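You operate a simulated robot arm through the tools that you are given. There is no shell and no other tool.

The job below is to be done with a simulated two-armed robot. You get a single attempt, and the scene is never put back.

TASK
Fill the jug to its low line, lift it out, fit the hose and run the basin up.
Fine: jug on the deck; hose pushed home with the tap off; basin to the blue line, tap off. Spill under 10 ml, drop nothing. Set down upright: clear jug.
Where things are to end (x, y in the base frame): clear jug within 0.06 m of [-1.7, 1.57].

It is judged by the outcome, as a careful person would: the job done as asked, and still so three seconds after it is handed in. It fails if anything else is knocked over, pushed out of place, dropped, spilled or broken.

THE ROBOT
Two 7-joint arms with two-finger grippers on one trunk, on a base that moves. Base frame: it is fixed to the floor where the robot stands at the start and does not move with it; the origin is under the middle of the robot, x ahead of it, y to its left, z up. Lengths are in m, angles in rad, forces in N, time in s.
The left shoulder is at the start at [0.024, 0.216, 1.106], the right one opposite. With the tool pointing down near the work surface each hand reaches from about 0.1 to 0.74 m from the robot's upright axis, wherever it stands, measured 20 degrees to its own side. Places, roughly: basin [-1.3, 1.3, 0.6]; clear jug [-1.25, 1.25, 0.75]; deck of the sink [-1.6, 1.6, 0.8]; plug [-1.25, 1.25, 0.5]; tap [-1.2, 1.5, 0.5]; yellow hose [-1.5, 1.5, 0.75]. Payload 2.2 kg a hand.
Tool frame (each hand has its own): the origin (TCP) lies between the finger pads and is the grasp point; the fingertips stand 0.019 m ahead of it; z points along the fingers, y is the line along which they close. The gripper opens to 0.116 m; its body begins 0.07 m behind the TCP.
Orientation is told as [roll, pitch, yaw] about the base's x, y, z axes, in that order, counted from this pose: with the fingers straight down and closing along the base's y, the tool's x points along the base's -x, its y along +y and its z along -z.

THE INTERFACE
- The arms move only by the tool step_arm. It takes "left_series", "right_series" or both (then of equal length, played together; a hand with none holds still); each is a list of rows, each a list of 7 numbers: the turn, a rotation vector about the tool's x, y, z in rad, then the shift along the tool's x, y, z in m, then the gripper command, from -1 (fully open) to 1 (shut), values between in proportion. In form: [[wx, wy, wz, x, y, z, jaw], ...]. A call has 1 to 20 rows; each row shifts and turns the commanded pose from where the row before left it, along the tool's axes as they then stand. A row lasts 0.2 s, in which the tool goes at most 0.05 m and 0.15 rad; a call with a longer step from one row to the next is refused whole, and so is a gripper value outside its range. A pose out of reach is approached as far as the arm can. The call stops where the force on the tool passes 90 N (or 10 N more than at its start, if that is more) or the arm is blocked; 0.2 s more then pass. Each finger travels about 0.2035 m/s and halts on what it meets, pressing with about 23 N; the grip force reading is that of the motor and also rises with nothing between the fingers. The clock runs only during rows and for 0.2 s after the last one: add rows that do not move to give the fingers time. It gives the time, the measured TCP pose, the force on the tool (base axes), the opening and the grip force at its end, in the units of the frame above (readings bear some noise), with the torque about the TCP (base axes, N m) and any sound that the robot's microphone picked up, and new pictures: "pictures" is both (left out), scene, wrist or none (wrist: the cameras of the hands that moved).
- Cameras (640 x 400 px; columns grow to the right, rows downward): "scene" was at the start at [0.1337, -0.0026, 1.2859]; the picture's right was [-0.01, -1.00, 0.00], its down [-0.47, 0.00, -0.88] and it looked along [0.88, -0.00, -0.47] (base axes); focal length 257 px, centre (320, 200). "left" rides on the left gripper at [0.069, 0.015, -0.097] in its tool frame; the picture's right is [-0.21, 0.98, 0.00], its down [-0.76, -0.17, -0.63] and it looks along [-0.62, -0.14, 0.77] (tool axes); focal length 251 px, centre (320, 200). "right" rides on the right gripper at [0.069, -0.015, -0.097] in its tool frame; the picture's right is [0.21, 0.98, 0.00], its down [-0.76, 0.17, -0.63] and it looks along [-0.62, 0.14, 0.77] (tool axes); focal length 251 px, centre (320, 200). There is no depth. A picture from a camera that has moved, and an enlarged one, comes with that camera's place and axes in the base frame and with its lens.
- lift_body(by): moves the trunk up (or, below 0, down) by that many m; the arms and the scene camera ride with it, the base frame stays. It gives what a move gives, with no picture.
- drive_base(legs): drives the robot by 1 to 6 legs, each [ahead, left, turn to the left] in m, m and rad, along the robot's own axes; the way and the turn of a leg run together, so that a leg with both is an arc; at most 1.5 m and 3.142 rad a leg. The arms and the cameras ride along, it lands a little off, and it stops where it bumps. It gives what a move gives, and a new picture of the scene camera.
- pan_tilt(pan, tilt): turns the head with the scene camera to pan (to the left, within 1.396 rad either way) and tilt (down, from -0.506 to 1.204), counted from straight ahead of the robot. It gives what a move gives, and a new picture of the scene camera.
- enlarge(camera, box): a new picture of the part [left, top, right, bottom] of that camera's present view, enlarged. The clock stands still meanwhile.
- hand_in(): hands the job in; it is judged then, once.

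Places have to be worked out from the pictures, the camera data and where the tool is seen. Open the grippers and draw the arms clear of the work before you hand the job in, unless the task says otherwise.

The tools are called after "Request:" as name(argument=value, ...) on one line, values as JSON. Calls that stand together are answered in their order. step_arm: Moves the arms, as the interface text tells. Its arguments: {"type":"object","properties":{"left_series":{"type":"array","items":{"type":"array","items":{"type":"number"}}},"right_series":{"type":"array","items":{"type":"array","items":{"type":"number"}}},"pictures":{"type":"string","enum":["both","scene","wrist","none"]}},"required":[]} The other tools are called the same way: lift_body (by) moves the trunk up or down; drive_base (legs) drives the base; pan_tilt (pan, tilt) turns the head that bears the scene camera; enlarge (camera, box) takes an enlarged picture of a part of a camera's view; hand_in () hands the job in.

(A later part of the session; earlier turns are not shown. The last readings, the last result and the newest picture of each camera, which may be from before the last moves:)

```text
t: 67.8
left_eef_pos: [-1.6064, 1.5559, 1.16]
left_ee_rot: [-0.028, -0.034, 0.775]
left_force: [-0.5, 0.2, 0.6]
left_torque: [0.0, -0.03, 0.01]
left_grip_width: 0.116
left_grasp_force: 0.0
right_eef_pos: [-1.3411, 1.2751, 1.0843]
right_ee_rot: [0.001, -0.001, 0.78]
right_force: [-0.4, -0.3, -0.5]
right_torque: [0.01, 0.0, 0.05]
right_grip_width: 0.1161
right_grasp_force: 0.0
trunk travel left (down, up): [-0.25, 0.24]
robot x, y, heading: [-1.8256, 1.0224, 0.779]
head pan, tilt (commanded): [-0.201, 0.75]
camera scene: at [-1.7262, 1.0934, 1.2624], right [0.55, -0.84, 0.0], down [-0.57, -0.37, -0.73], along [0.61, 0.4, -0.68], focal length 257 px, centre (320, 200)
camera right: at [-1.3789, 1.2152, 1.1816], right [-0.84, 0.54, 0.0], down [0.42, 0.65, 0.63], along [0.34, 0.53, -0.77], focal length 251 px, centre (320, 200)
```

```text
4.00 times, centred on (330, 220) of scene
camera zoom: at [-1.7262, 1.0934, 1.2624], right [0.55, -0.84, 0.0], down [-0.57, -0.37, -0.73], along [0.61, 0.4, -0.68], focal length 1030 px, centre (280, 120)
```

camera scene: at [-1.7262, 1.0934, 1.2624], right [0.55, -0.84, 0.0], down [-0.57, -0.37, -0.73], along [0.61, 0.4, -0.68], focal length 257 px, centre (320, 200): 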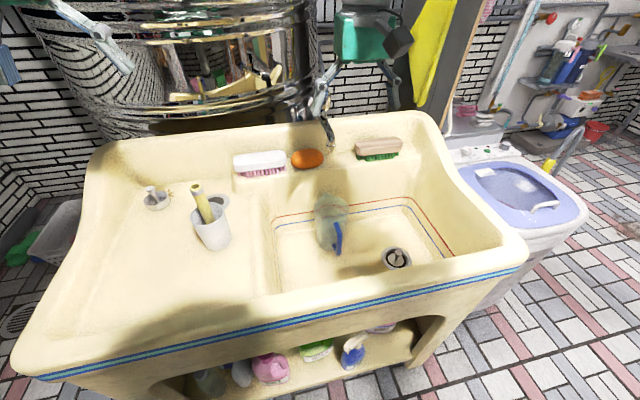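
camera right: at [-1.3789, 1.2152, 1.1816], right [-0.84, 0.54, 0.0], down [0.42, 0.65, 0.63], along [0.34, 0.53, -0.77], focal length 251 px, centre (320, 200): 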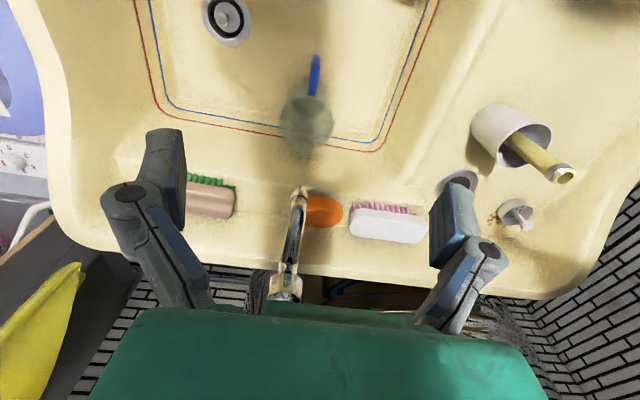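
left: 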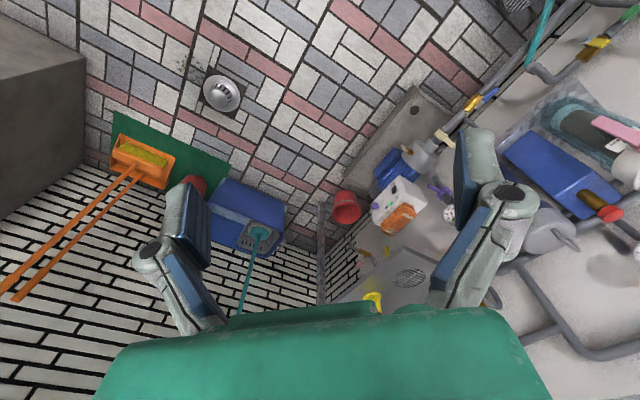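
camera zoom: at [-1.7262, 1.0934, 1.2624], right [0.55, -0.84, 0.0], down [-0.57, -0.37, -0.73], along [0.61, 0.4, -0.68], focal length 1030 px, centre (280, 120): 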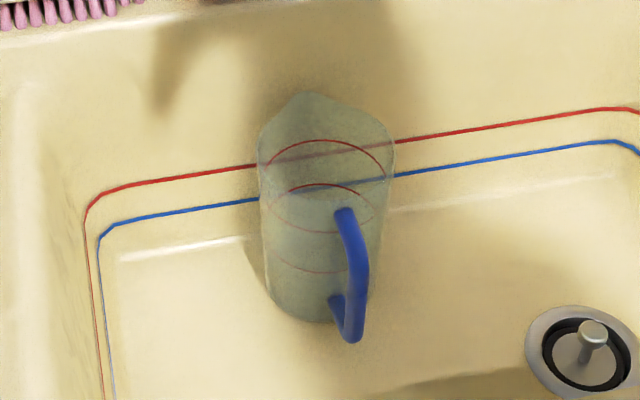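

Refined: spout tip [-1.238, 1.381, 0.888], knob top centre about [-1.173, 1.450, 1.01]. I move the hand forward at constant height, in two stages, to come above the knob.

Request:
step_arm(right_series=[[0, 0, 0, -0.04, 0.001, 0, -1], [0, 0, 0, -0.04, 0.001, 0, -1], [0, 0, 0, -0.04, 0.001, 0, -1], [0, 0, 0, -0.04, 0.001, 0, -1], [0, 0, 0, 0, 0, 0, -1]], pictures="both")

```text
t: 69.0
left_eef_pos: [-1.6077, 1.5537, 1.16]
left_ee_rot: [-0.027, -0.038, 0.777]
left_force: [-0.7, 0.6, 0.6]
left_torque: [0.0, 0.02, -0.03]
left_grip_width: 0.1159
left_grasp_force: 0.0
right_eef_pos: [-1.2335, 1.389, 1.0891]
right_ee_rot: [0.002, -0.002, 0.78]
right_force: [-0.8, 0.5, 1.3]
right_torque: [0.05, -0.05, -0.01]
right_grip_width: 0.1161
right_grasp_force: 0.1
trunk travel left (down, up): [-0.25, 0.24]
robot x, y, heading: [-1.8223, 1.0208, 0.779]
head pan, tilt (commanded): [-0.201, 0.75]
camera scene: at [-1.7268, 1.0926, 1.2627], right [0.55, -0.84, 0.0], down [-0.57, -0.37, -0.73], along [0.61, 0.4, -0.68], focal length 257 px, centre (320, 200)
camera right: at [-1.2702, 1.3299, 1.1855], right [-0.84, 0.54, 0.0], down [0.42, 0.65, 0.63], along [0.34, 0.53, -0.77], focal length 251 px, centre (320, 200)
```

scene: 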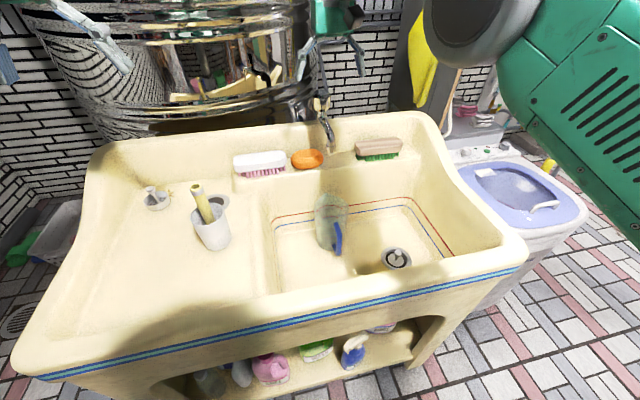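
right: 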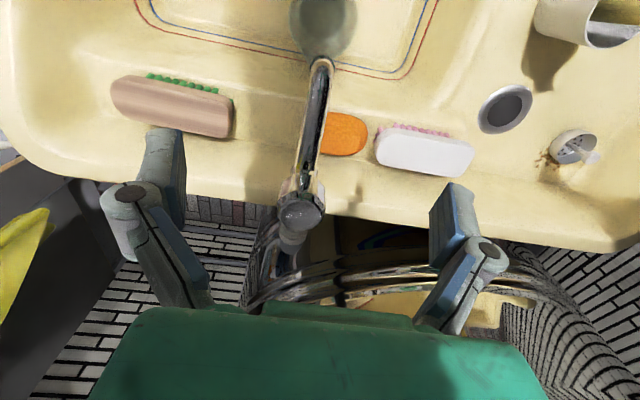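

The knob's top shows at [-1.170, 1.452, 1.01], laterally in line with the tool. A steel drum stands close behind, so I tilt the tool 20° (body leaning back towards me) and approach the knob with the fingers open, stopping halfway to check.

Request:
step_arm(right_series=[[0, -0.117, 0, 0, 0, 0, -1], [0, -0.117, 0, 0, 0, 0, -1], [0, -0.116, 0, 0, 0, 0, -1], [0, 0, 0, -0.0125, 0, 0.0309, -1], [0, 0, 0, -0.0125, 0, 0.0309, -1], [0, 0, 0, 0, 0, 0, -1]], pictures="both")

```text
t: 70.4
left_eef_pos: [-1.6065, 1.5553, 1.1602]
left_ee_rot: [-0.028, -0.034, 0.777]
left_force: [0.5, -0.8, 0.2]
left_torque: [0.0, 0.01, -0.01]
left_grip_width: 0.1159
left_grasp_force: 0.1
right_eef_pos: [-1.1999, 1.4221, 1.0357]
right_ee_rot: [0.001, -0.353, 0.78]
right_force: [0.1, -0.3, 0.8]
right_torque: [0.02, 0.0, -0.01]
right_grip_width: 0.1159
right_grasp_force: 0.0
trunk travel left (down, up): [-0.25, 0.24]
robot x, y, heading: [-1.827, 1.0189, 0.775]
head pan, tilt (commanded): [-0.201, 0.75]
camera scene: at [-1.7263, 1.0931, 1.2625], right [0.55, -0.84, 0.0], down [-0.57, -0.37, -0.73], along [0.61, 0.4, -0.68], focal length 257 px, centre (320, 200)
camera right: at [-1.2581, 1.342, 1.1033], right [-0.83, 0.55, -0.07], down [0.23, 0.46, 0.86], along [0.51, 0.69, -0.51], focal length 251 px, centre (320, 200)
```

scene: 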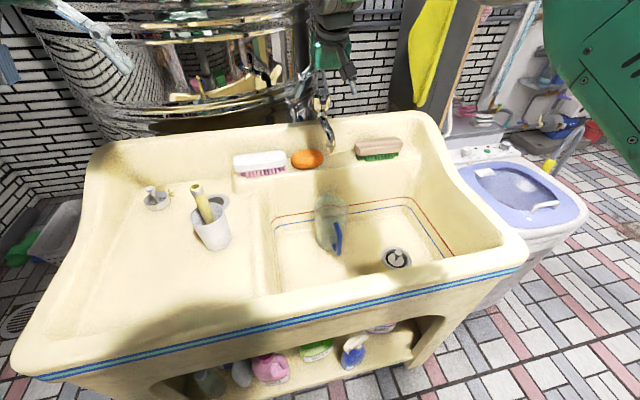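
right: 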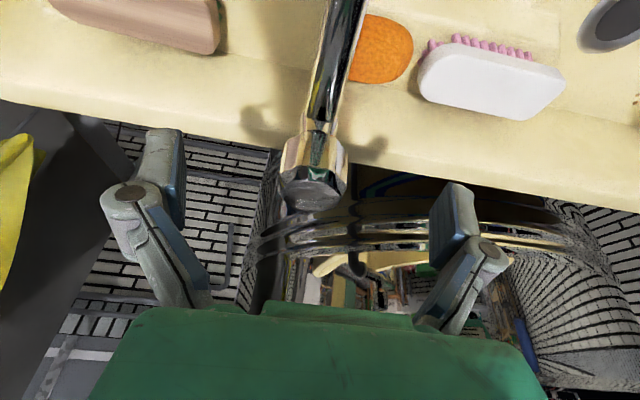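

The knob's top fits [-1.168, 1.453, 1.01] and lies centred between the fingers. I advance the rest of the way so the pads stand on both sides of the knob.

Request:
step_arm(right_series=[[0, 0, 0, -0.0085, 0, 0.0193, -1], [0, 0, 0, -0.0085, 0, 0.0193, -1], [0, 0, 0, -0.0085, 0, 0.0193, -1], [0, 0, 0, 0, 0, 0, -1]], pictures="both")

```text
t: 71.4
left_eef_pos: [-1.607, 1.5547, 1.1596]
left_ee_rot: [-0.028, -0.035, 0.777]
left_force: [-0.3, 0.2, -0.4]
left_torque: [0.0, -0.01, -0.01]
left_grip_width: 0.1159
left_grasp_force: 0.0
right_eef_pos: [-1.1673, 1.4549, 0.9898]
right_ee_rot: [0.003, -0.35, 0.779]
right_force: [-0.3, -0.3, 0.1]
right_torque: [0.0, -0.02, -0.03]
right_grip_width: 0.1161
right_grasp_force: 0.1
trunk travel left (down, up): [-0.25, 0.24]
robot x, y, heading: [-1.8243, 1.019, 0.774]
head pan, tilt (commanded): [-0.201, 0.75]
camera scene: at [-1.7256, 1.0939, 1.2624], right [0.55, -0.84, 0.0], down [-0.57, -0.37, -0.73], along [0.61, 0.4, -0.68], focal length 257 px, centre (320, 200)
camera right: at [-1.2246, 1.3745, 1.0579], right [-0.83, 0.55, -0.07], down [0.23, 0.46, 0.85], along [0.51, 0.69, -0.51], focal length 251 px, centre (320, 200)
```

scene: 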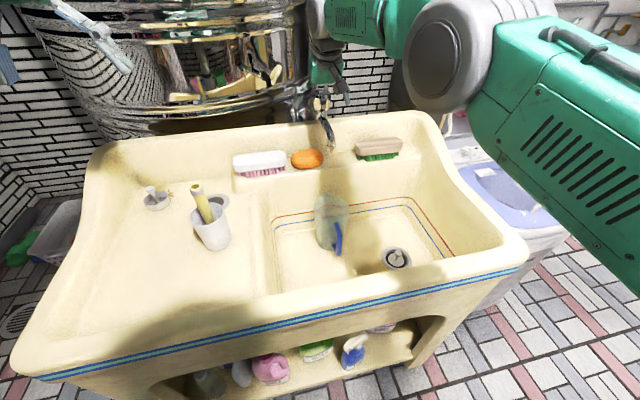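
right: 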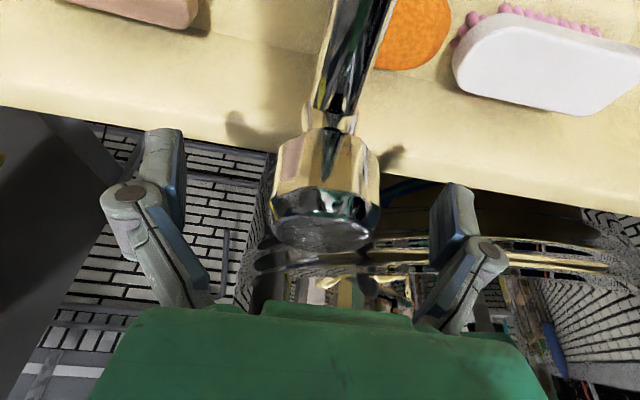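

The knob sits between the pads with no contact force. I close the fingers on it.

Request:
step_arm(right_series=[[0, 0, 0, 0, 0, 0, -0.4], [0, 0, 0, 0, 0, 0, 0.0], [0, 0, 0, 0, 0, 0, 0.4], [0, 0, 0, 0, 0, 0, 0.5], [0, 0, 0, 0, 0, 0, 0.5]], pictures="both")

```text
t: 72.6
left_eef_pos: [-1.6071, 1.5579, 1.1577]
left_ee_rot: [-0.029, -0.032, 0.776]
left_force: [0.0, 0.7, 0.0]
left_torque: [-0.01, -0.04, 0.0]
left_grip_width: 0.1161
left_grasp_force: 0.1
right_eef_pos: [-1.1678, 1.4557, 0.9893]
right_ee_rot: [0.003, -0.35, 0.781]
right_force: [-2.0, 2.5, -0.9]
right_torque: [0.19, 0.13, -0.03]
right_grip_width: 0.0442
right_grasp_force: 44.9
trunk travel left (down, up): [-0.25, 0.24]
robot x, y, heading: [-1.8247, 1.0191, 0.775]
head pan, tilt (commanded): [-0.201, 0.75]
camera scene: at [-1.7259, 1.0952, 1.2623], right [0.55, -0.84, 0.0], down [-0.57, -0.38, -0.73], along [0.61, 0.4, -0.69], focal length 257 px, centre (320, 200)
camera right: at [-1.2251, 1.3758, 1.057], right [-0.83, 0.55, -0.07], down [0.23, 0.47, 0.85], along [0.5, 0.69, -0.52], focal length 251 px, centre (320, 200)
```

scene: 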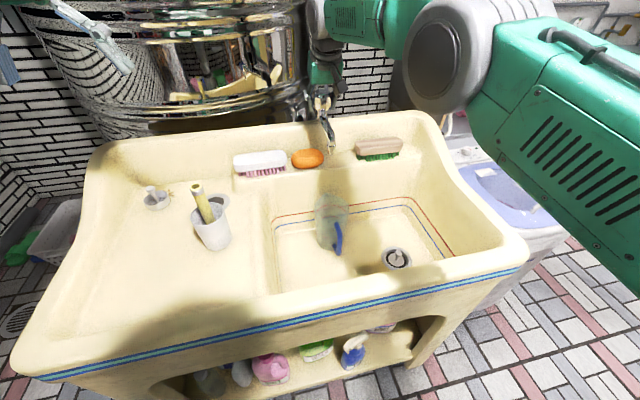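
right: 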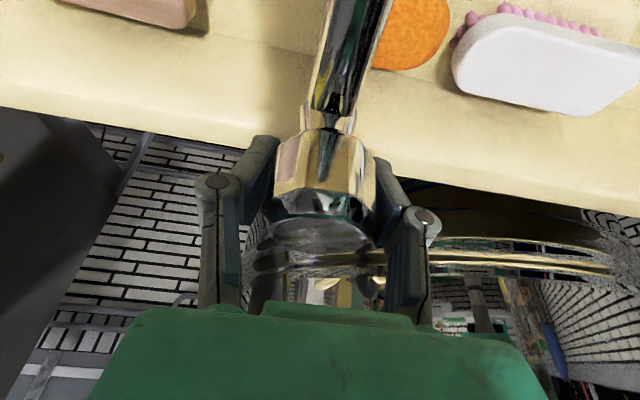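

The knob is gripped at 0.044 m. I turn it counter-clockwise (seen from above) by 0.2 rad and watch and listen for water.

Request:
step_arm(right_series=[[-0.0343, 0, -0.0939, 0, 0, 0, 0.5], [-0.0343, 0, -0.0939, 0, 0, 0, 0.5]], pictures="both")

```text
t: 73.2
left_eef_pos: [-1.6065, 1.5567, 1.1583]
left_ee_rot: [-0.027, -0.033, 0.779]
left_force: [-0.8, 0.1, -0.7]
left_torque: [0.03, -0.03, 0.0]
left_grip_width: 0.1159
left_grasp_force: 0.0
right_eef_pos: [-1.1685, 1.4562, 0.9897]
right_ee_rot: [0.002, -0.348, 0.983]
right_force: [-4.2, 5.2, -2.4]
right_torque: [0.25, -0.45, -0.01]
right_grip_width: 0.0445
right_grasp_force: 44.6
trunk travel left (down, up): [-0.25, 0.24]
robot x, y, heading: [-1.8238, 1.0189, 0.78]
head pan, tilt (commanded): [-0.201, 0.75]
camera scene: at [-1.7265, 1.0963, 1.2622], right [0.55, -0.84, 0.0], down [-0.57, -0.38, -0.73], along [0.61, 0.4, -0.69], focal length 257 px, centre (320, 200)
camera right: at [-1.2089, 1.3664, 1.0569], right [-0.92, 0.37, -0.07], down [0.14, 0.5, 0.85], along [0.36, 0.78, -0.52], focal length 251 px, centre (320, 200)
```

scene: 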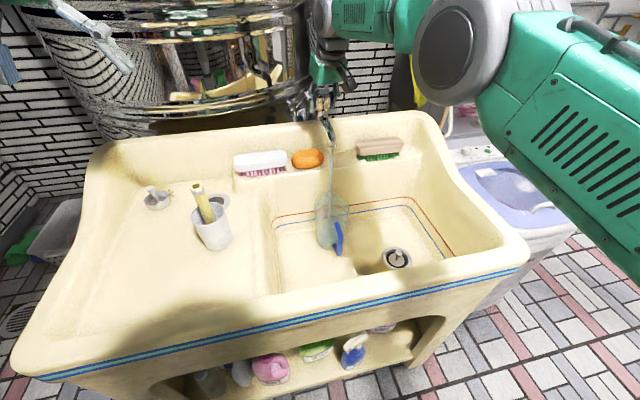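
right: 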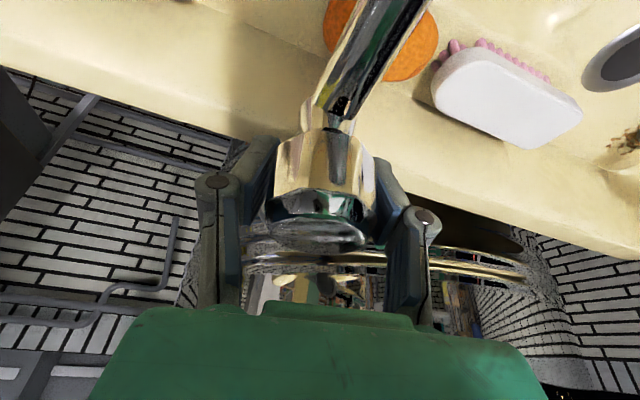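

A thin stream now runs from the spout into the jug. I zoom in, with the clock standing still, to see where it lands and the level.

Request:
enlarge(camera="scene", box=[290, 140, 370, 260])

Request:
enlarge(camera="scene", box=[305, 185, 361, 255])

```text
3.33 times, centred on (330, 200) of scene
camera zoom: at [-1.7265, 1.0963, 1.2622], right [0.55, -0.84, 0.0], down [-0.57, -0.38, -0.73], along [0.61, 0.4, -0.69], focal length 858 px, centre (287, 200)
```

zoom: 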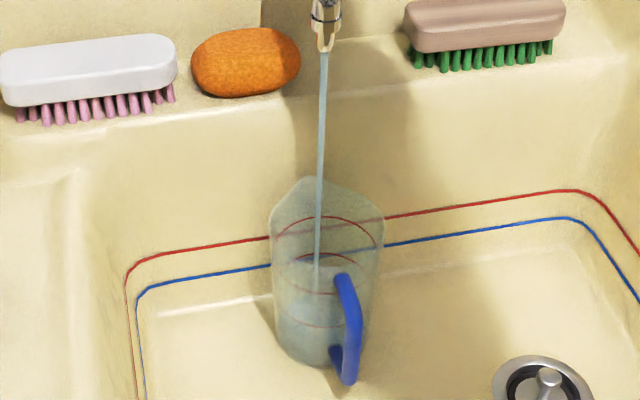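

```text
5.71 times, centred on (333, 220) of scene
camera zoom: at [-1.7265, 1.0963, 1.2622], right [0.55, -0.84, 0.0], down [-0.57, -0.38, -0.73], along [0.61, 0.4, -0.69], focal length 1471 px, centre (246, 86)
```

zoom: 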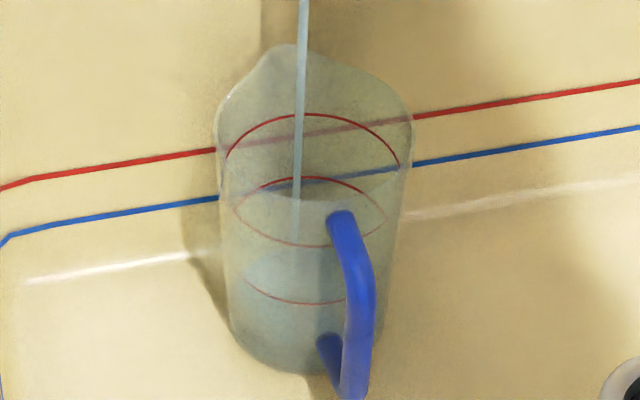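

The stream lands inside the jug. I hold still for 0.4 s and compare the level to judge the flow.

Request:
step_arm(right_series=[[0, 0, 0, 0, 0, 0, 0.5]], pictures="none")

Request:
enlarge(camera="scene", box=[305, 185, 361, 255])

```text
t: 73.6
left_eef_pos: [-1.6079, 1.557, 1.1572]
left_ee_rot: [-0.028, -0.033, 0.777]
left_force: [-0.4, -0.7, -0.9]
left_torque: [0.01, -0.02, -0.02]
left_grip_width: 0.1159
left_grasp_force: 0.1
right_eef_pos: [-1.1676, 1.4562, 0.9904]
right_ee_rot: [0.0, -0.349, 0.98]
right_force: [-5.6, 6.2, -3.3]
right_torque: [0.36, -0.23, -0.01]
right_grip_width: 0.0444
right_grasp_force: 44.9
trunk travel left (down, up): [-0.25, 0.24]
robot x, y, heading: [-1.827, 1.0189, 0.78]
head pan, tilt (commanded): [-0.201, 0.75]
```

```text
5.71 times, centred on (333, 220) of scene
camera zoom: at [-1.7268, 1.0968, 1.2622], right [0.55, -0.84, 0.0], down [-0.57, -0.38, -0.73], along [0.61, 0.4, -0.69], focal length 1471 px, centre (246, 86)
```

zoom: 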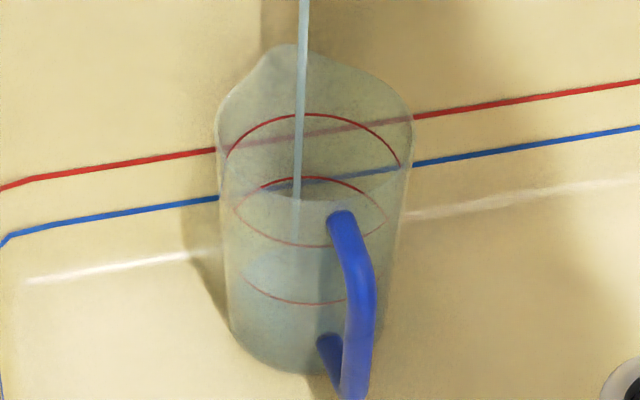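

The change in 0.4 s is small. I let it run 1 s more and compare again.

Request:
step_arm(right_series=[[0, 0, 0, 0, 0, 0, 0.5], [0, 0, 0, 0, 0, 0, 0.5], [0, 0, 0, 0, 0, 0, 0.5], [0, 0, 0, 0, 0, 0, 0.5]], pictures="none")

Request:
enlarge(camera="scene", box=[305, 185, 361, 255])

```text
t: 74.6
left_eef_pos: [-1.6083, 1.5578, 1.1595]
left_ee_rot: [-0.029, -0.033, 0.777]
left_force: [-0.7, 0.1, -0.1]
left_torque: [0.02, 0.03, 0.04]
left_grip_width: 0.1159
left_grasp_force: 0.0
right_eef_pos: [-1.1686, 1.4575, 0.9895]
right_ee_rot: [0.001, -0.349, 0.981]
right_force: [-9.0, 7.6, -3.7]
right_torque: [0.21, 0.11, -0.05]
right_grip_width: 0.0443
right_grasp_force: 44.7
trunk travel left (down, up): [-0.25, 0.24]
robot x, y, heading: [-1.8249, 1.0188, 0.777]
head pan, tilt (commanded): [-0.201, 0.75]
```

```text
5.71 times, centred on (333, 220) of scene
camera zoom: at [-1.7275, 1.0976, 1.2622], right [0.55, -0.84, 0.0], down [-0.57, -0.38, -0.73], along [0.61, 0.4, -0.69], focal length 1471 px, centre (246, 86)
```

zoom: 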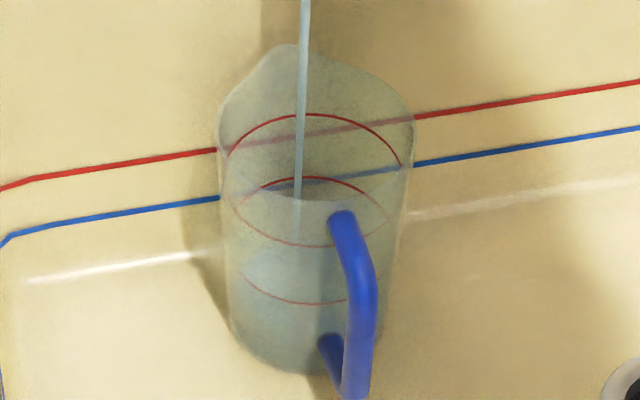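

The water tint is faint. I zoom in further on the lower half of the jug to find the water surface against the low line.

Request:
enlarge(camera="scene", box=[312, 208, 352, 253])

```text
8.89 times, centred on (332, 230) of scene
camera zoom: at [-1.7275, 1.0976, 1.2622], right [0.55, -0.84, 0.0], down [-0.57, -0.38, -0.73], along [0.61, 0.4, -0.69], focal length 2288 px, centre (213, -71)
```

zoom: 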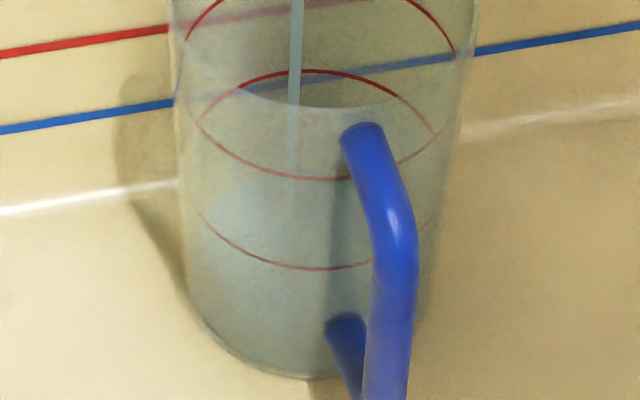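

The stream's visible end sits near z 0.60, with the low line at about z 0.636. I let it run another 0.6 s and compare with the same zoom.

Request:
step_arm(right_series=[[0, 0, 0, 0, 0, 0, 0.5], [0, 0, 0, 0, 0, 0, 0.5]], pictures="none")

Request:
enlarge(camera="scene", box=[312, 208, 352, 253])

Request:
enlarge(camera="right", box=[240, 0, 440, 125])

```text
t: 75.2
left_eef_pos: [-1.6069, 1.5572, 1.1585]
left_ee_rot: [-0.031, -0.035, 0.778]
left_force: [-0.1, 0.1, 0.0]
left_torque: [-0.01, 0.01, 0.0]
left_grip_width: 0.1159
left_grasp_force: 0.0
right_eef_pos: [-1.1684, 1.4569, 0.9897]
right_ee_rot: [0.004, -0.349, 0.983]
right_force: [-11.1, 6.8, -5.3]
right_torque: [0.1, 0.04, -0.09]
right_grip_width: 0.0443
right_grasp_force: 44.9
trunk travel left (down, up): [-0.25, 0.24]
robot x, y, heading: [-1.8257, 1.0169, 0.779]
head pan, tilt (commanded): [-0.201, 0.75]
```

```text
8.89 times, centred on (332, 230) of scene
camera zoom: at [-1.7278, 1.0979, 1.2622], right [0.55, -0.84, 0.0], down [-0.57, -0.38, -0.73], along [0.61, 0.4, -0.69], focal length 2288 px, centre (213, -71)
```

zoom: 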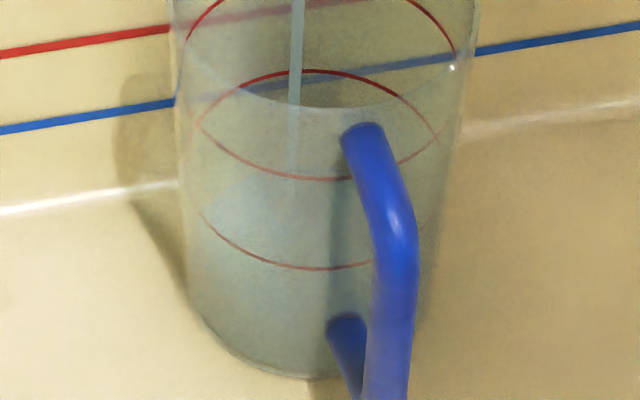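

```text
3.20 times, centred on (340, 62) of right
camera zoom: at [-1.209, 1.3666, 1.057], right [-0.92, 0.38, -0.07], down [0.14, 0.5, 0.85], along [0.36, 0.78, -0.52], focal length 805 px, centre (256, 640)
```

zoom: 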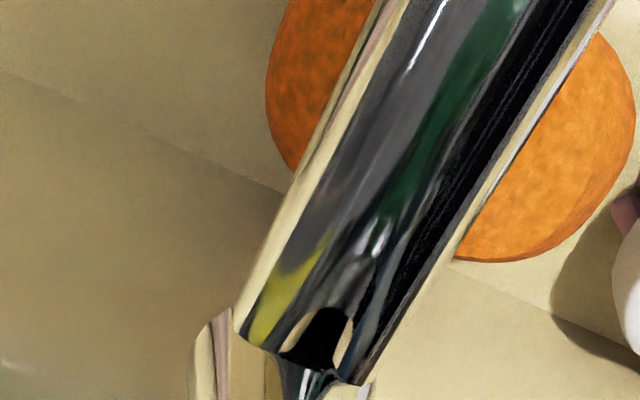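

The water tint is subtle, so I zoom much closer on the stream's foot.

Request:
enlarge(camera="scene", box=[316, 218, 340, 238])

Request:
enlarge(camera="scene", box=[316, 232, 346, 252])

```text
16.00 times, centred on (328, 228) of scene
camera zoom: at [-1.7278, 1.0979, 1.2622], right [0.55, -0.84, 0.0], down [-0.57, -0.38, -0.73], along [0.61, 0.4, -0.69], focal length 4119 px, centre (192, -248)
```

zoom: 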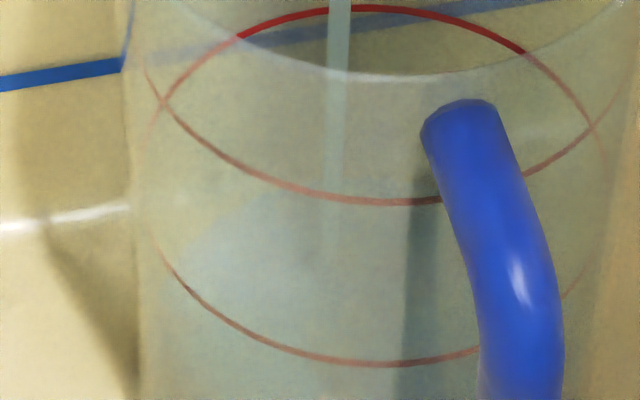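

```text
16.00 times, centred on (331, 242) of scene
camera zoom: at [-1.7278, 1.0979, 1.2622], right [0.55, -0.84, 0.0], down [-0.57, -0.38, -0.73], along [0.61, 0.4, -0.69], focal length 4119 px, centre (144, -472)
```

zoom: 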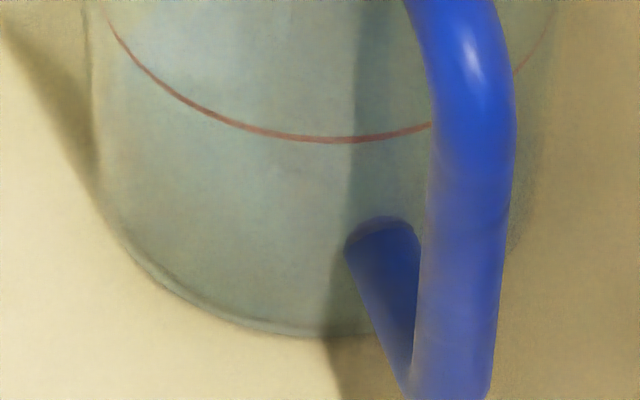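

The surface is only just above the jug's floor (z ≈ 0.587 against the low line at 0.636), so the flow is slow. I turn the knob a further 0.2 rad and watch.

Request:
step_arm(right_series=[[-0.0343, 0, -0.0939, 0, 0, 0, 0.5], [-0.0343, 0, -0.0939, 0, 0, 0, 0.5], [0, 0, 0, 0, 0, 0, 0.5], [0, 0, 0, 0, 0, 0, 0.5], [0, 0, 0, 0, 0, 0, 0.5]], pictures="none")

Request:
enlarge(camera="scene", box=[312, 208, 352, 253])

Request:
enlarge(camera="scene", box=[290, 140, 370, 260])

```text
t: 76.4
left_eef_pos: [-1.6071, 1.5583, 1.1581]
left_ee_rot: [-0.028, -0.034, 0.777]
left_force: [-0.3, 0.4, 0.2]
left_torque: [0.03, -0.01, 0.0]
left_grip_width: 0.1159
left_grasp_force: 0.1
right_eef_pos: [-1.1693, 1.4578, 0.99]
right_ee_rot: [0.002, -0.349, 1.182]
right_force: [-16.8, 9.3, -3.9]
right_torque: [-0.02, 0.04, -0.11]
right_grip_width: 0.0443
right_grasp_force: 44.7
trunk travel left (down, up): [-0.25, 0.24]
robot x, y, heading: [-1.8273, 1.0183, 0.782]
head pan, tilt (commanded): [-0.201, 0.75]
```

```text
8.89 times, centred on (332, 230) of scene
camera zoom: at [-1.7297, 1.099, 1.2623], right [0.55, -0.84, 0.01], down [-0.57, -0.38, -0.73], along [0.61, 0.39, -0.68], focal length 2288 px, centre (213, -71)
```

zoom: 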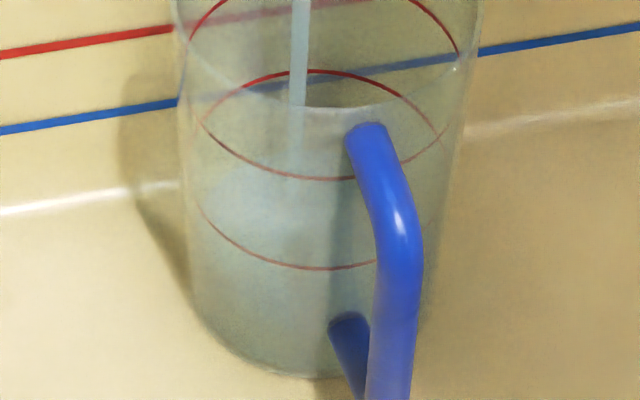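

```text
3.33 times, centred on (330, 200) of scene
camera zoom: at [-1.7297, 1.099, 1.2623], right [0.55, -0.84, 0.01], down [-0.57, -0.38, -0.73], along [0.61, 0.39, -0.68], focal length 858 px, centre (287, 200)
```

zoom: 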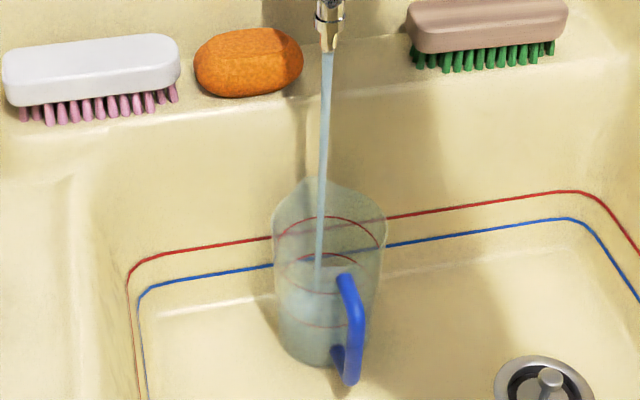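

The stream is stronger and still lands well inside the jug. The side force on the hand has grown to about 19 N, so I shift the hand 4 mm to the left to relieve it while the jug fills.

Request:
step_arm(right_series=[[0, 0, 0, -0.0015, 0.0037, 0.0005, 0.5], [0, 0, 0, 0, 0, 0, 0.5], [0, 0, 0, 0, 0, 0, 0.5]], pictures="none")

Request:
enlarge(camera="scene", box=[312, 208, 352, 253])

```text
t: 77.2
left_eef_pos: [-1.6063, 1.5565, 1.1585]
left_ee_rot: [-0.027, -0.034, 0.774]
left_force: [-0.3, -0.9, -0.7]
left_torque: [-0.02, 0.0, 0.03]
left_grip_width: 0.1157
left_grasp_force: 0.0
right_eef_pos: [-1.1699, 1.458, 0.9903]
right_ee_rot: [0.0, -0.351, 1.18]
right_force: [-6.5, 3.1, -1.2]
right_torque: [-0.28, 0.35, -0.04]
right_grip_width: 0.0441
right_grasp_force: 45.0
trunk travel left (down, up): [-0.25, 0.24]
robot x, y, heading: [-1.8265, 1.0191, 0.783]
head pan, tilt (commanded): [-0.201, 0.75]
```

```text
8.89 times, centred on (332, 230) of scene
camera zoom: at [-1.7266, 1.096, 1.2623], right [0.55, -0.84, 0.0], down [-0.57, -0.38, -0.73], along [0.61, 0.4, -0.69], focal length 2288 px, centre (213, -71)
```

zoom: 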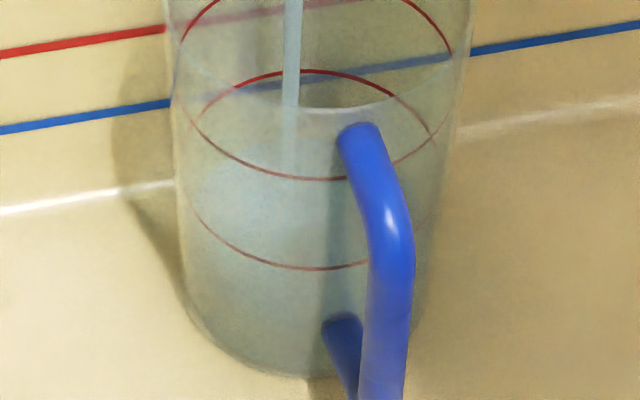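

The side force fell to 7 N and the level rises (far edge of the surface at about z 0.593). I let it run 2 s more and look again.

Request:
step_arm(right_series=[[0, 0, 0, 0, 0, 0, 0.5], [0, 0, 0, 0, 0, 0, 0.5], [0, 0, 0, 0, 0, 0, 0.5], [0, 0, 0, 0, 0, 0, 0.5], [0, 0, 0, 0, 0, 0, 0.5], [0, 0, 0, 0, 0, 0, 0.5], [0, 0, 0, 0, 0, 0, 0.5], [0, 0, 0, 0, 0, 0, 0.5], [0, 0, 0, 0, 0, 0, 0.5]], pictures="none")

Request:
enlarge(camera="scene", box=[312, 208, 352, 253])

```text
t: 79.2
left_eef_pos: [-1.6054, 1.5547, 1.1585]
left_ee_rot: [-0.026, -0.034, 0.777]
left_force: [0.0, -0.4, 0.3]
left_torque: [0.0, -0.02, 0.01]
left_grip_width: 0.1159
left_grasp_force: 0.0
right_eef_pos: [-1.1701, 1.4579, 0.9903]
right_ee_rot: [0.003, -0.351, 1.179]
right_force: [3.9, 0.1, 1.5]
right_torque: [-0.18, -0.14, 0.0]
right_grip_width: 0.0442
right_grasp_force: 44.7
trunk travel left (down, up): [-0.25, 0.24]
robot x, y, heading: [-1.8269, 1.0182, 0.777]
head pan, tilt (commanded): [-0.201, 0.75]
```

```text
8.89 times, centred on (332, 230) of scene
camera zoom: at [-1.7245, 1.0942, 1.2622], right [0.55, -0.84, 0.0], down [-0.57, -0.38, -0.73], along [0.61, 0.4, -0.69], focal length 2288 px, centre (213, -71)
```

zoom: 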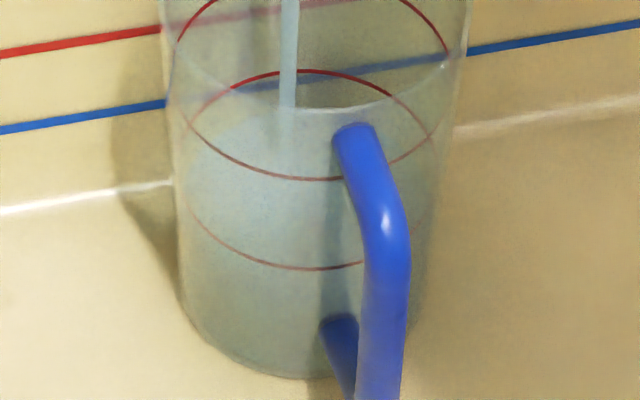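

The surface's far edge is now near row 118 of the zoom; at the low line it will coincide with the red far arc at row 70. I run 0.8 s more.

Request:
step_arm(right_series=[[0, 0, 0, 0, 0, 0, 0.5], [0, 0, 0, 0, 0, 0, 0.5], [0, 0, 0, 0, 0, 0, 0.5]], pictures="none")

Request:
enlarge(camera="scene", box=[312, 208, 352, 253])

Request:
enlarge(camera="scene", box=[316, 212, 340, 232])

```text
t: 80.0
left_eef_pos: [-1.6045, 1.5551, 1.1587]
left_ee_rot: [-0.024, -0.033, 0.776]
left_force: [-0.4, -0.2, -0.6]
left_torque: [0.03, 0.02, 0.03]
left_grip_width: 0.116
left_grasp_force: 0.2
right_eef_pos: [-1.1697, 1.458, 0.989]
right_ee_rot: [0.004, -0.351, 1.18]
right_force: [5.7, 1.7, 3.9]
right_torque: [0.02, -0.01, 0.06]
right_grip_width: 0.044
right_grasp_force: 44.6
trunk travel left (down, up): [-0.25, 0.24]
robot x, y, heading: [-1.8235, 1.0226, 0.778]
head pan, tilt (commanded): [-0.201, 0.75]
```

```text
8.89 times, centred on (332, 230) of scene
camera zoom: at [-1.7244, 1.0941, 1.2622], right [0.55, -0.84, 0.0], down [-0.57, -0.38, -0.73], along [0.61, 0.4, -0.69], focal length 2288 px, centre (213, -71)
```

zoom: 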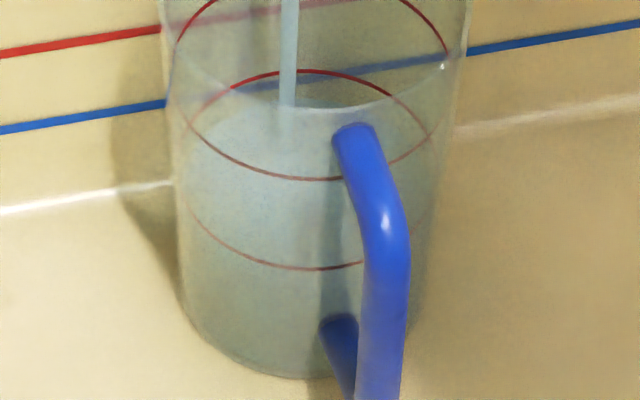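

```text
16.00 times, centred on (328, 222) of scene
camera zoom: at [-1.7244, 1.0941, 1.2622], right [0.55, -0.84, 0.0], down [-0.57, -0.38, -0.73], along [0.61, 0.4, -0.69], focal length 4119 px, centre (192, -152)
```

zoom: 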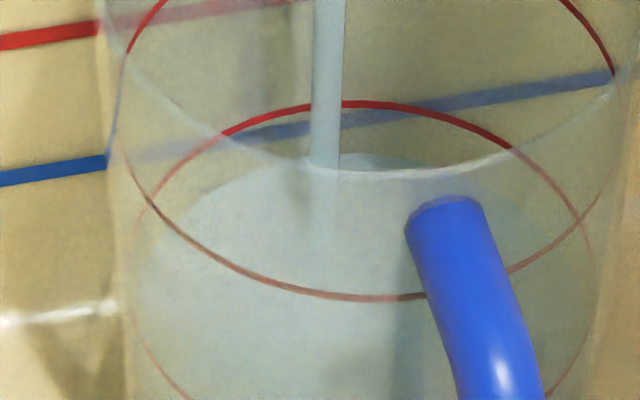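

Now the surface is clearly visible: its far edge at z ≈ 0.622 with the low line at z ≈ 0.638. I run 0.4 s more and then throttle the tap.

Request:
step_arm(right_series=[[0, 0, 0, 0, 0, 0, 0.5]], pictures="none")

Request:
enlarge(camera="scene", box=[316, 212, 340, 232])

```text
t: 80.4
left_eef_pos: [-1.6049, 1.5558, 1.159]
left_ee_rot: [-0.026, -0.033, 0.779]
left_force: [0.8, -0.1, -0.1]
left_torque: [-0.02, 0.0, -0.03]
left_grip_width: 0.116
left_grasp_force: 0.0
right_eef_pos: [-1.1697, 1.4578, 0.9896]
right_ee_rot: [0.001, -0.353, 1.18]
right_force: [5.9, 1.4, 3.9]
right_torque: [0.05, 0.03, -0.03]
right_grip_width: 0.0439
right_grasp_force: 45.3
trunk travel left (down, up): [-0.25, 0.24]
robot x, y, heading: [-1.8264, 1.0208, 0.781]
head pan, tilt (commanded): [-0.201, 0.75]
```

```text
16.00 times, centred on (328, 222) of scene
camera zoom: at [-1.7244, 1.0941, 1.2622], right [0.55, -0.84, 0.0], down [-0.57, -0.38, -0.73], along [0.61, 0.4, -0.69], focal length 4119 px, centre (192, -152)
```

zoom: 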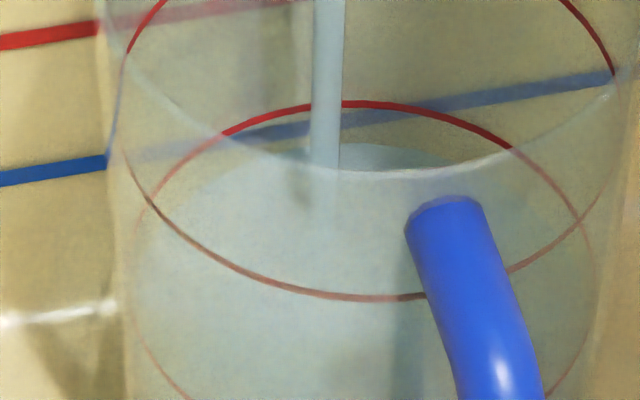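

The far edge climbs about 25 zoom rows per second and has 41 to go. I run 0.6 s more and then close half-way to slow the flow.

Request:
step_arm(right_series=[[0, 0, 0, 0, 0, 0, 0.5], [0, 0, 0, 0, 0, 0, 0.5], [0.0343, 0, 0.0939, 0, 0, 0, 0.5], [0.0343, 0, 0.0939, 0, 0, 0, 0.5]], pictures="none")

Request:
enlarge(camera="scene", box=[316, 212, 340, 232])

```text
t: 81.4
left_eef_pos: [-1.6047, 1.5558, 1.1596]
left_ee_rot: [-0.026, -0.034, 0.775]
left_force: [-0.3, -0.4, 0.3]
left_torque: [0.0, -0.01, -0.01]
left_grip_width: 0.1161
left_grasp_force: 0.0
right_eef_pos: [-1.168, 1.4562, 0.9888]
right_ee_rot: [0.001, -0.353, 0.978]
right_force: [10.6, 2.8, 7.9]
right_torque: [-0.17, 0.11, 0.02]
right_grip_width: 0.044
right_grasp_force: 44.7
trunk travel left (down, up): [-0.25, 0.24]
robot x, y, heading: [-1.8242, 1.0162, 0.782]
head pan, tilt (commanded): [-0.201, 0.75]
```

```text
16.00 times, centred on (328, 222) of scene
camera zoom: at [-1.7238, 1.0937, 1.2623], right [0.55, -0.84, 0.0], down [-0.57, -0.37, -0.73], along [0.61, 0.4, -0.69], focal length 4119 px, centre (192, -152)
```

zoom: 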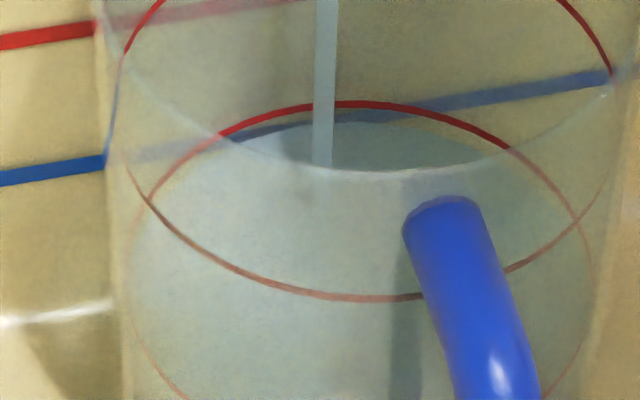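

The far edge is at row 122 with the line at 102, and the stream is thinner. I let it run 0.6 s at this slower flow.

Request:
step_arm(right_series=[[0, 0, 0, 0, 0, 0, 0.5], [0, 0, 0, 0, 0, 0, 0.5]], pictures="none")

Request:
enlarge(camera="scene", box=[316, 212, 340, 232])

```text
t: 82.0
left_eef_pos: [-1.6044, 1.555, 1.1586]
left_ee_rot: [-0.026, -0.035, 0.776]
left_force: [-0.3, 0.1, 0.3]
left_torque: [0.02, -0.02, 0.0]
left_grip_width: 0.1163
left_grasp_force: 0.0
right_eef_pos: [-1.1667, 1.4567, 0.9901]
right_ee_rot: [0.003, -0.353, 0.978]
right_force: [12.4, 3.4, 8.5]
right_torque: [-0.2, -0.24, 0.07]
right_grip_width: 0.044
right_grasp_force: 45.0
trunk travel left (down, up): [-0.25, 0.24]
robot x, y, heading: [-1.8255, 1.0207, 0.778]
head pan, tilt (commanded): [-0.201, 0.75]
```

```text
16.00 times, centred on (328, 222) of scene
camera zoom: at [-1.7235, 1.0934, 1.2623], right [0.55, -0.84, 0.0], down [-0.57, -0.37, -0.73], along [0.61, 0.4, -0.69], focal length 4119 px, centre (192, -152)
```

zoom: 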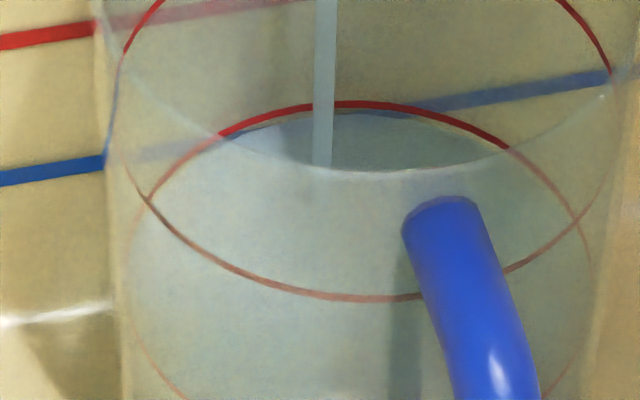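

The far edge is at row 113, about 9 rows below the line's arc, but the water's radius is a little smaller than the line's, so I check the near side of the surface too before deciding.

Request:
enlarge(camera="scene", box=[310, 206, 350, 250])

Request:
enlarge(camera="scene", box=[314, 226, 338, 246])

```text
9.09 times, centred on (330, 228) of scene
camera zoom: at [-1.7235, 1.0934, 1.2623], right [0.55, -0.84, 0.0], down [-0.57, -0.37, -0.73], along [0.61, 0.4, -0.69], focal length 2340 px, centre (229, -54)
```

zoom: 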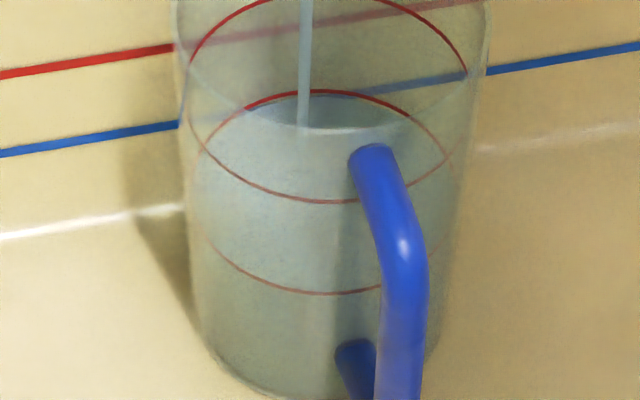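

```text
16.00 times, centred on (326, 236) of scene
camera zoom: at [-1.7235, 1.0934, 1.2623], right [0.55, -0.84, 0.0], down [-0.57, -0.37, -0.73], along [0.61, 0.4, -0.69], focal length 4119 px, centre (224, -376)
```

zoom: 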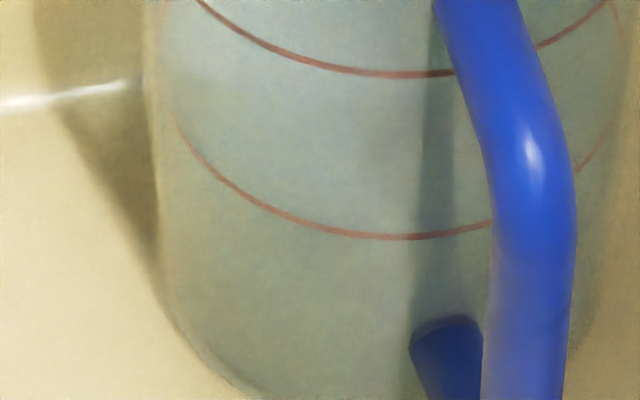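

The surface is at or just under the line. I close the tap fully now.

Request:
step_arm(right_series=[[0.0515, 0, 0.1409, 0, 0, 0, 0.5], [0.0257, 0, 0.0704, 0, 0, 0, 0.5]], pictures="scene")

Request:
enlarge(camera="scene", box=[316, 212, 340, 232])

Request:
enlarge(camera="scene", box=[300, 130, 360, 220])

```text
t: 82.6
left_eef_pos: [-1.6029, 1.553, 1.1602]
left_ee_rot: [-0.025, -0.033, 0.776]
left_force: [-0.3, -0.6, -0.1]
left_torque: [-0.04, -0.02, -0.02]
left_grip_width: 0.116
left_grasp_force: 0.0
right_eef_pos: [-1.1667, 1.4553, 0.9897]
right_ee_rot: [0.002, -0.352, 0.755]
right_force: [15.5, -0.3, 10.9]
right_torque: [0.02, -0.12, 0.89]
right_grip_width: 0.044
right_grasp_force: 45.1
trunk travel left (down, up): [-0.25, 0.24]
robot x, y, heading: [-1.8229, 1.0163, 0.779]
head pan, tilt (commanded): [-0.201, 0.75]
camera scene: at [-1.7232, 1.0921, 1.2623], right [0.55, -0.84, 0.0], down [-0.57, -0.37, -0.73], along [0.61, 0.4, -0.69], focal length 257 px, centre (320, 200)
```

scene: 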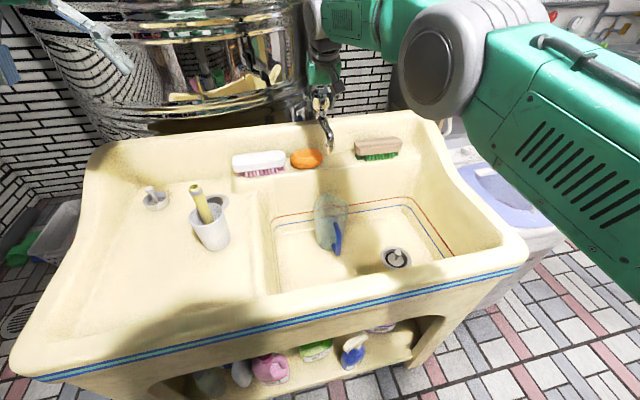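

```text
16.00 times, centred on (328, 222) of scene
camera zoom: at [-1.7232, 1.0921, 1.2623], right [0.55, -0.84, 0.0], down [-0.57, -0.37, -0.73], along [0.61, 0.4, -0.69], focal length 4119 px, centre (192, -152)
```

zoom: 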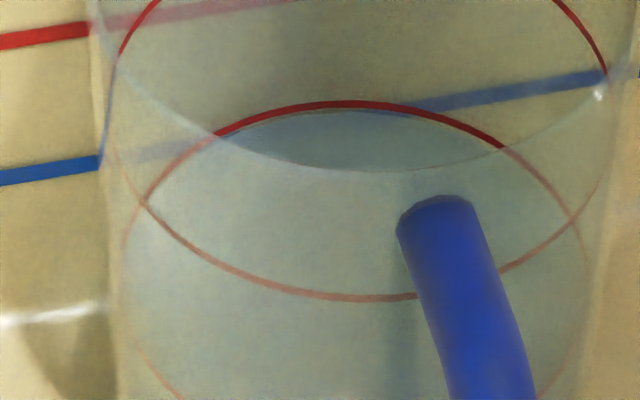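

```text
4.44 times, centred on (330, 175) of scene
camera zoom: at [-1.7232, 1.0921, 1.2623], right [0.55, -0.84, 0.0], down [-0.57, -0.37, -0.73], along [0.61, 0.4, -0.69], focal length 1144 px, centre (276, 311)
```

zoom: 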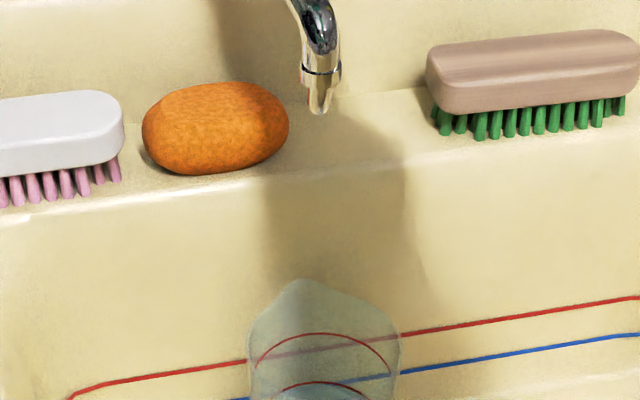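

The stream has stopped, the knob is at its stop, and the surface fills up to the low line. I release the knob and back the hand away the way it came.

Request:
step_arm(right_series=[[0, 0, 0, 0, 0, 0, 0.1], [0, 0, 0, 0, 0, 0, -0.5], [0, 0, 0, 0, 0, 0, -1], [0, 0, 0, 0, 0, 0, -1]], pictures="wrist")

```text
t: 83.6
left_eef_pos: [-1.6047, 1.5561, 1.1592]
left_ee_rot: [-0.029, -0.035, 0.775]
left_force: [0.5, -0.5, -0.3]
left_torque: [0.01, -0.02, -0.02]
left_grip_width: 0.1159
left_grasp_force: 0.0
right_eef_pos: [-1.1694, 1.459, 0.9894]
right_ee_rot: [0.001, -0.35, 0.756]
right_force: [0.4, -0.9, 0.1]
right_torque: [0.0, -0.02, 0.0]
right_grip_width: 0.1157
right_grasp_force: 0.0
trunk travel left (down, up): [-0.25, 0.24]
robot x, y, heading: [-1.8269, 1.0173, 0.777]
head pan, tilt (commanded): [-0.201, 0.75]
camera right: at [-1.2293, 1.3794, 1.0563], right [-0.82, 0.57, -0.07], down [0.25, 0.46, 0.85], along [0.52, 0.68, -0.52], focal length 251 px, centre (320, 200)
```

right: 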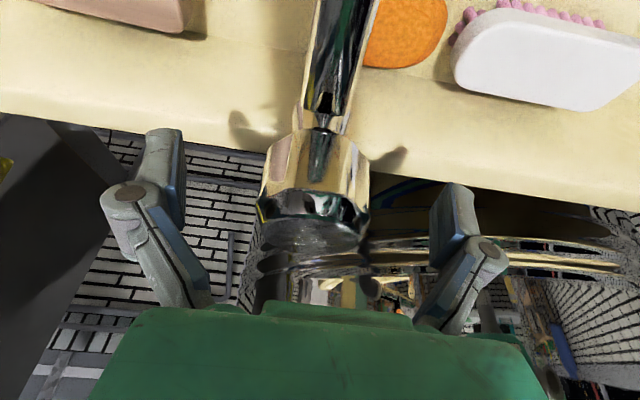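

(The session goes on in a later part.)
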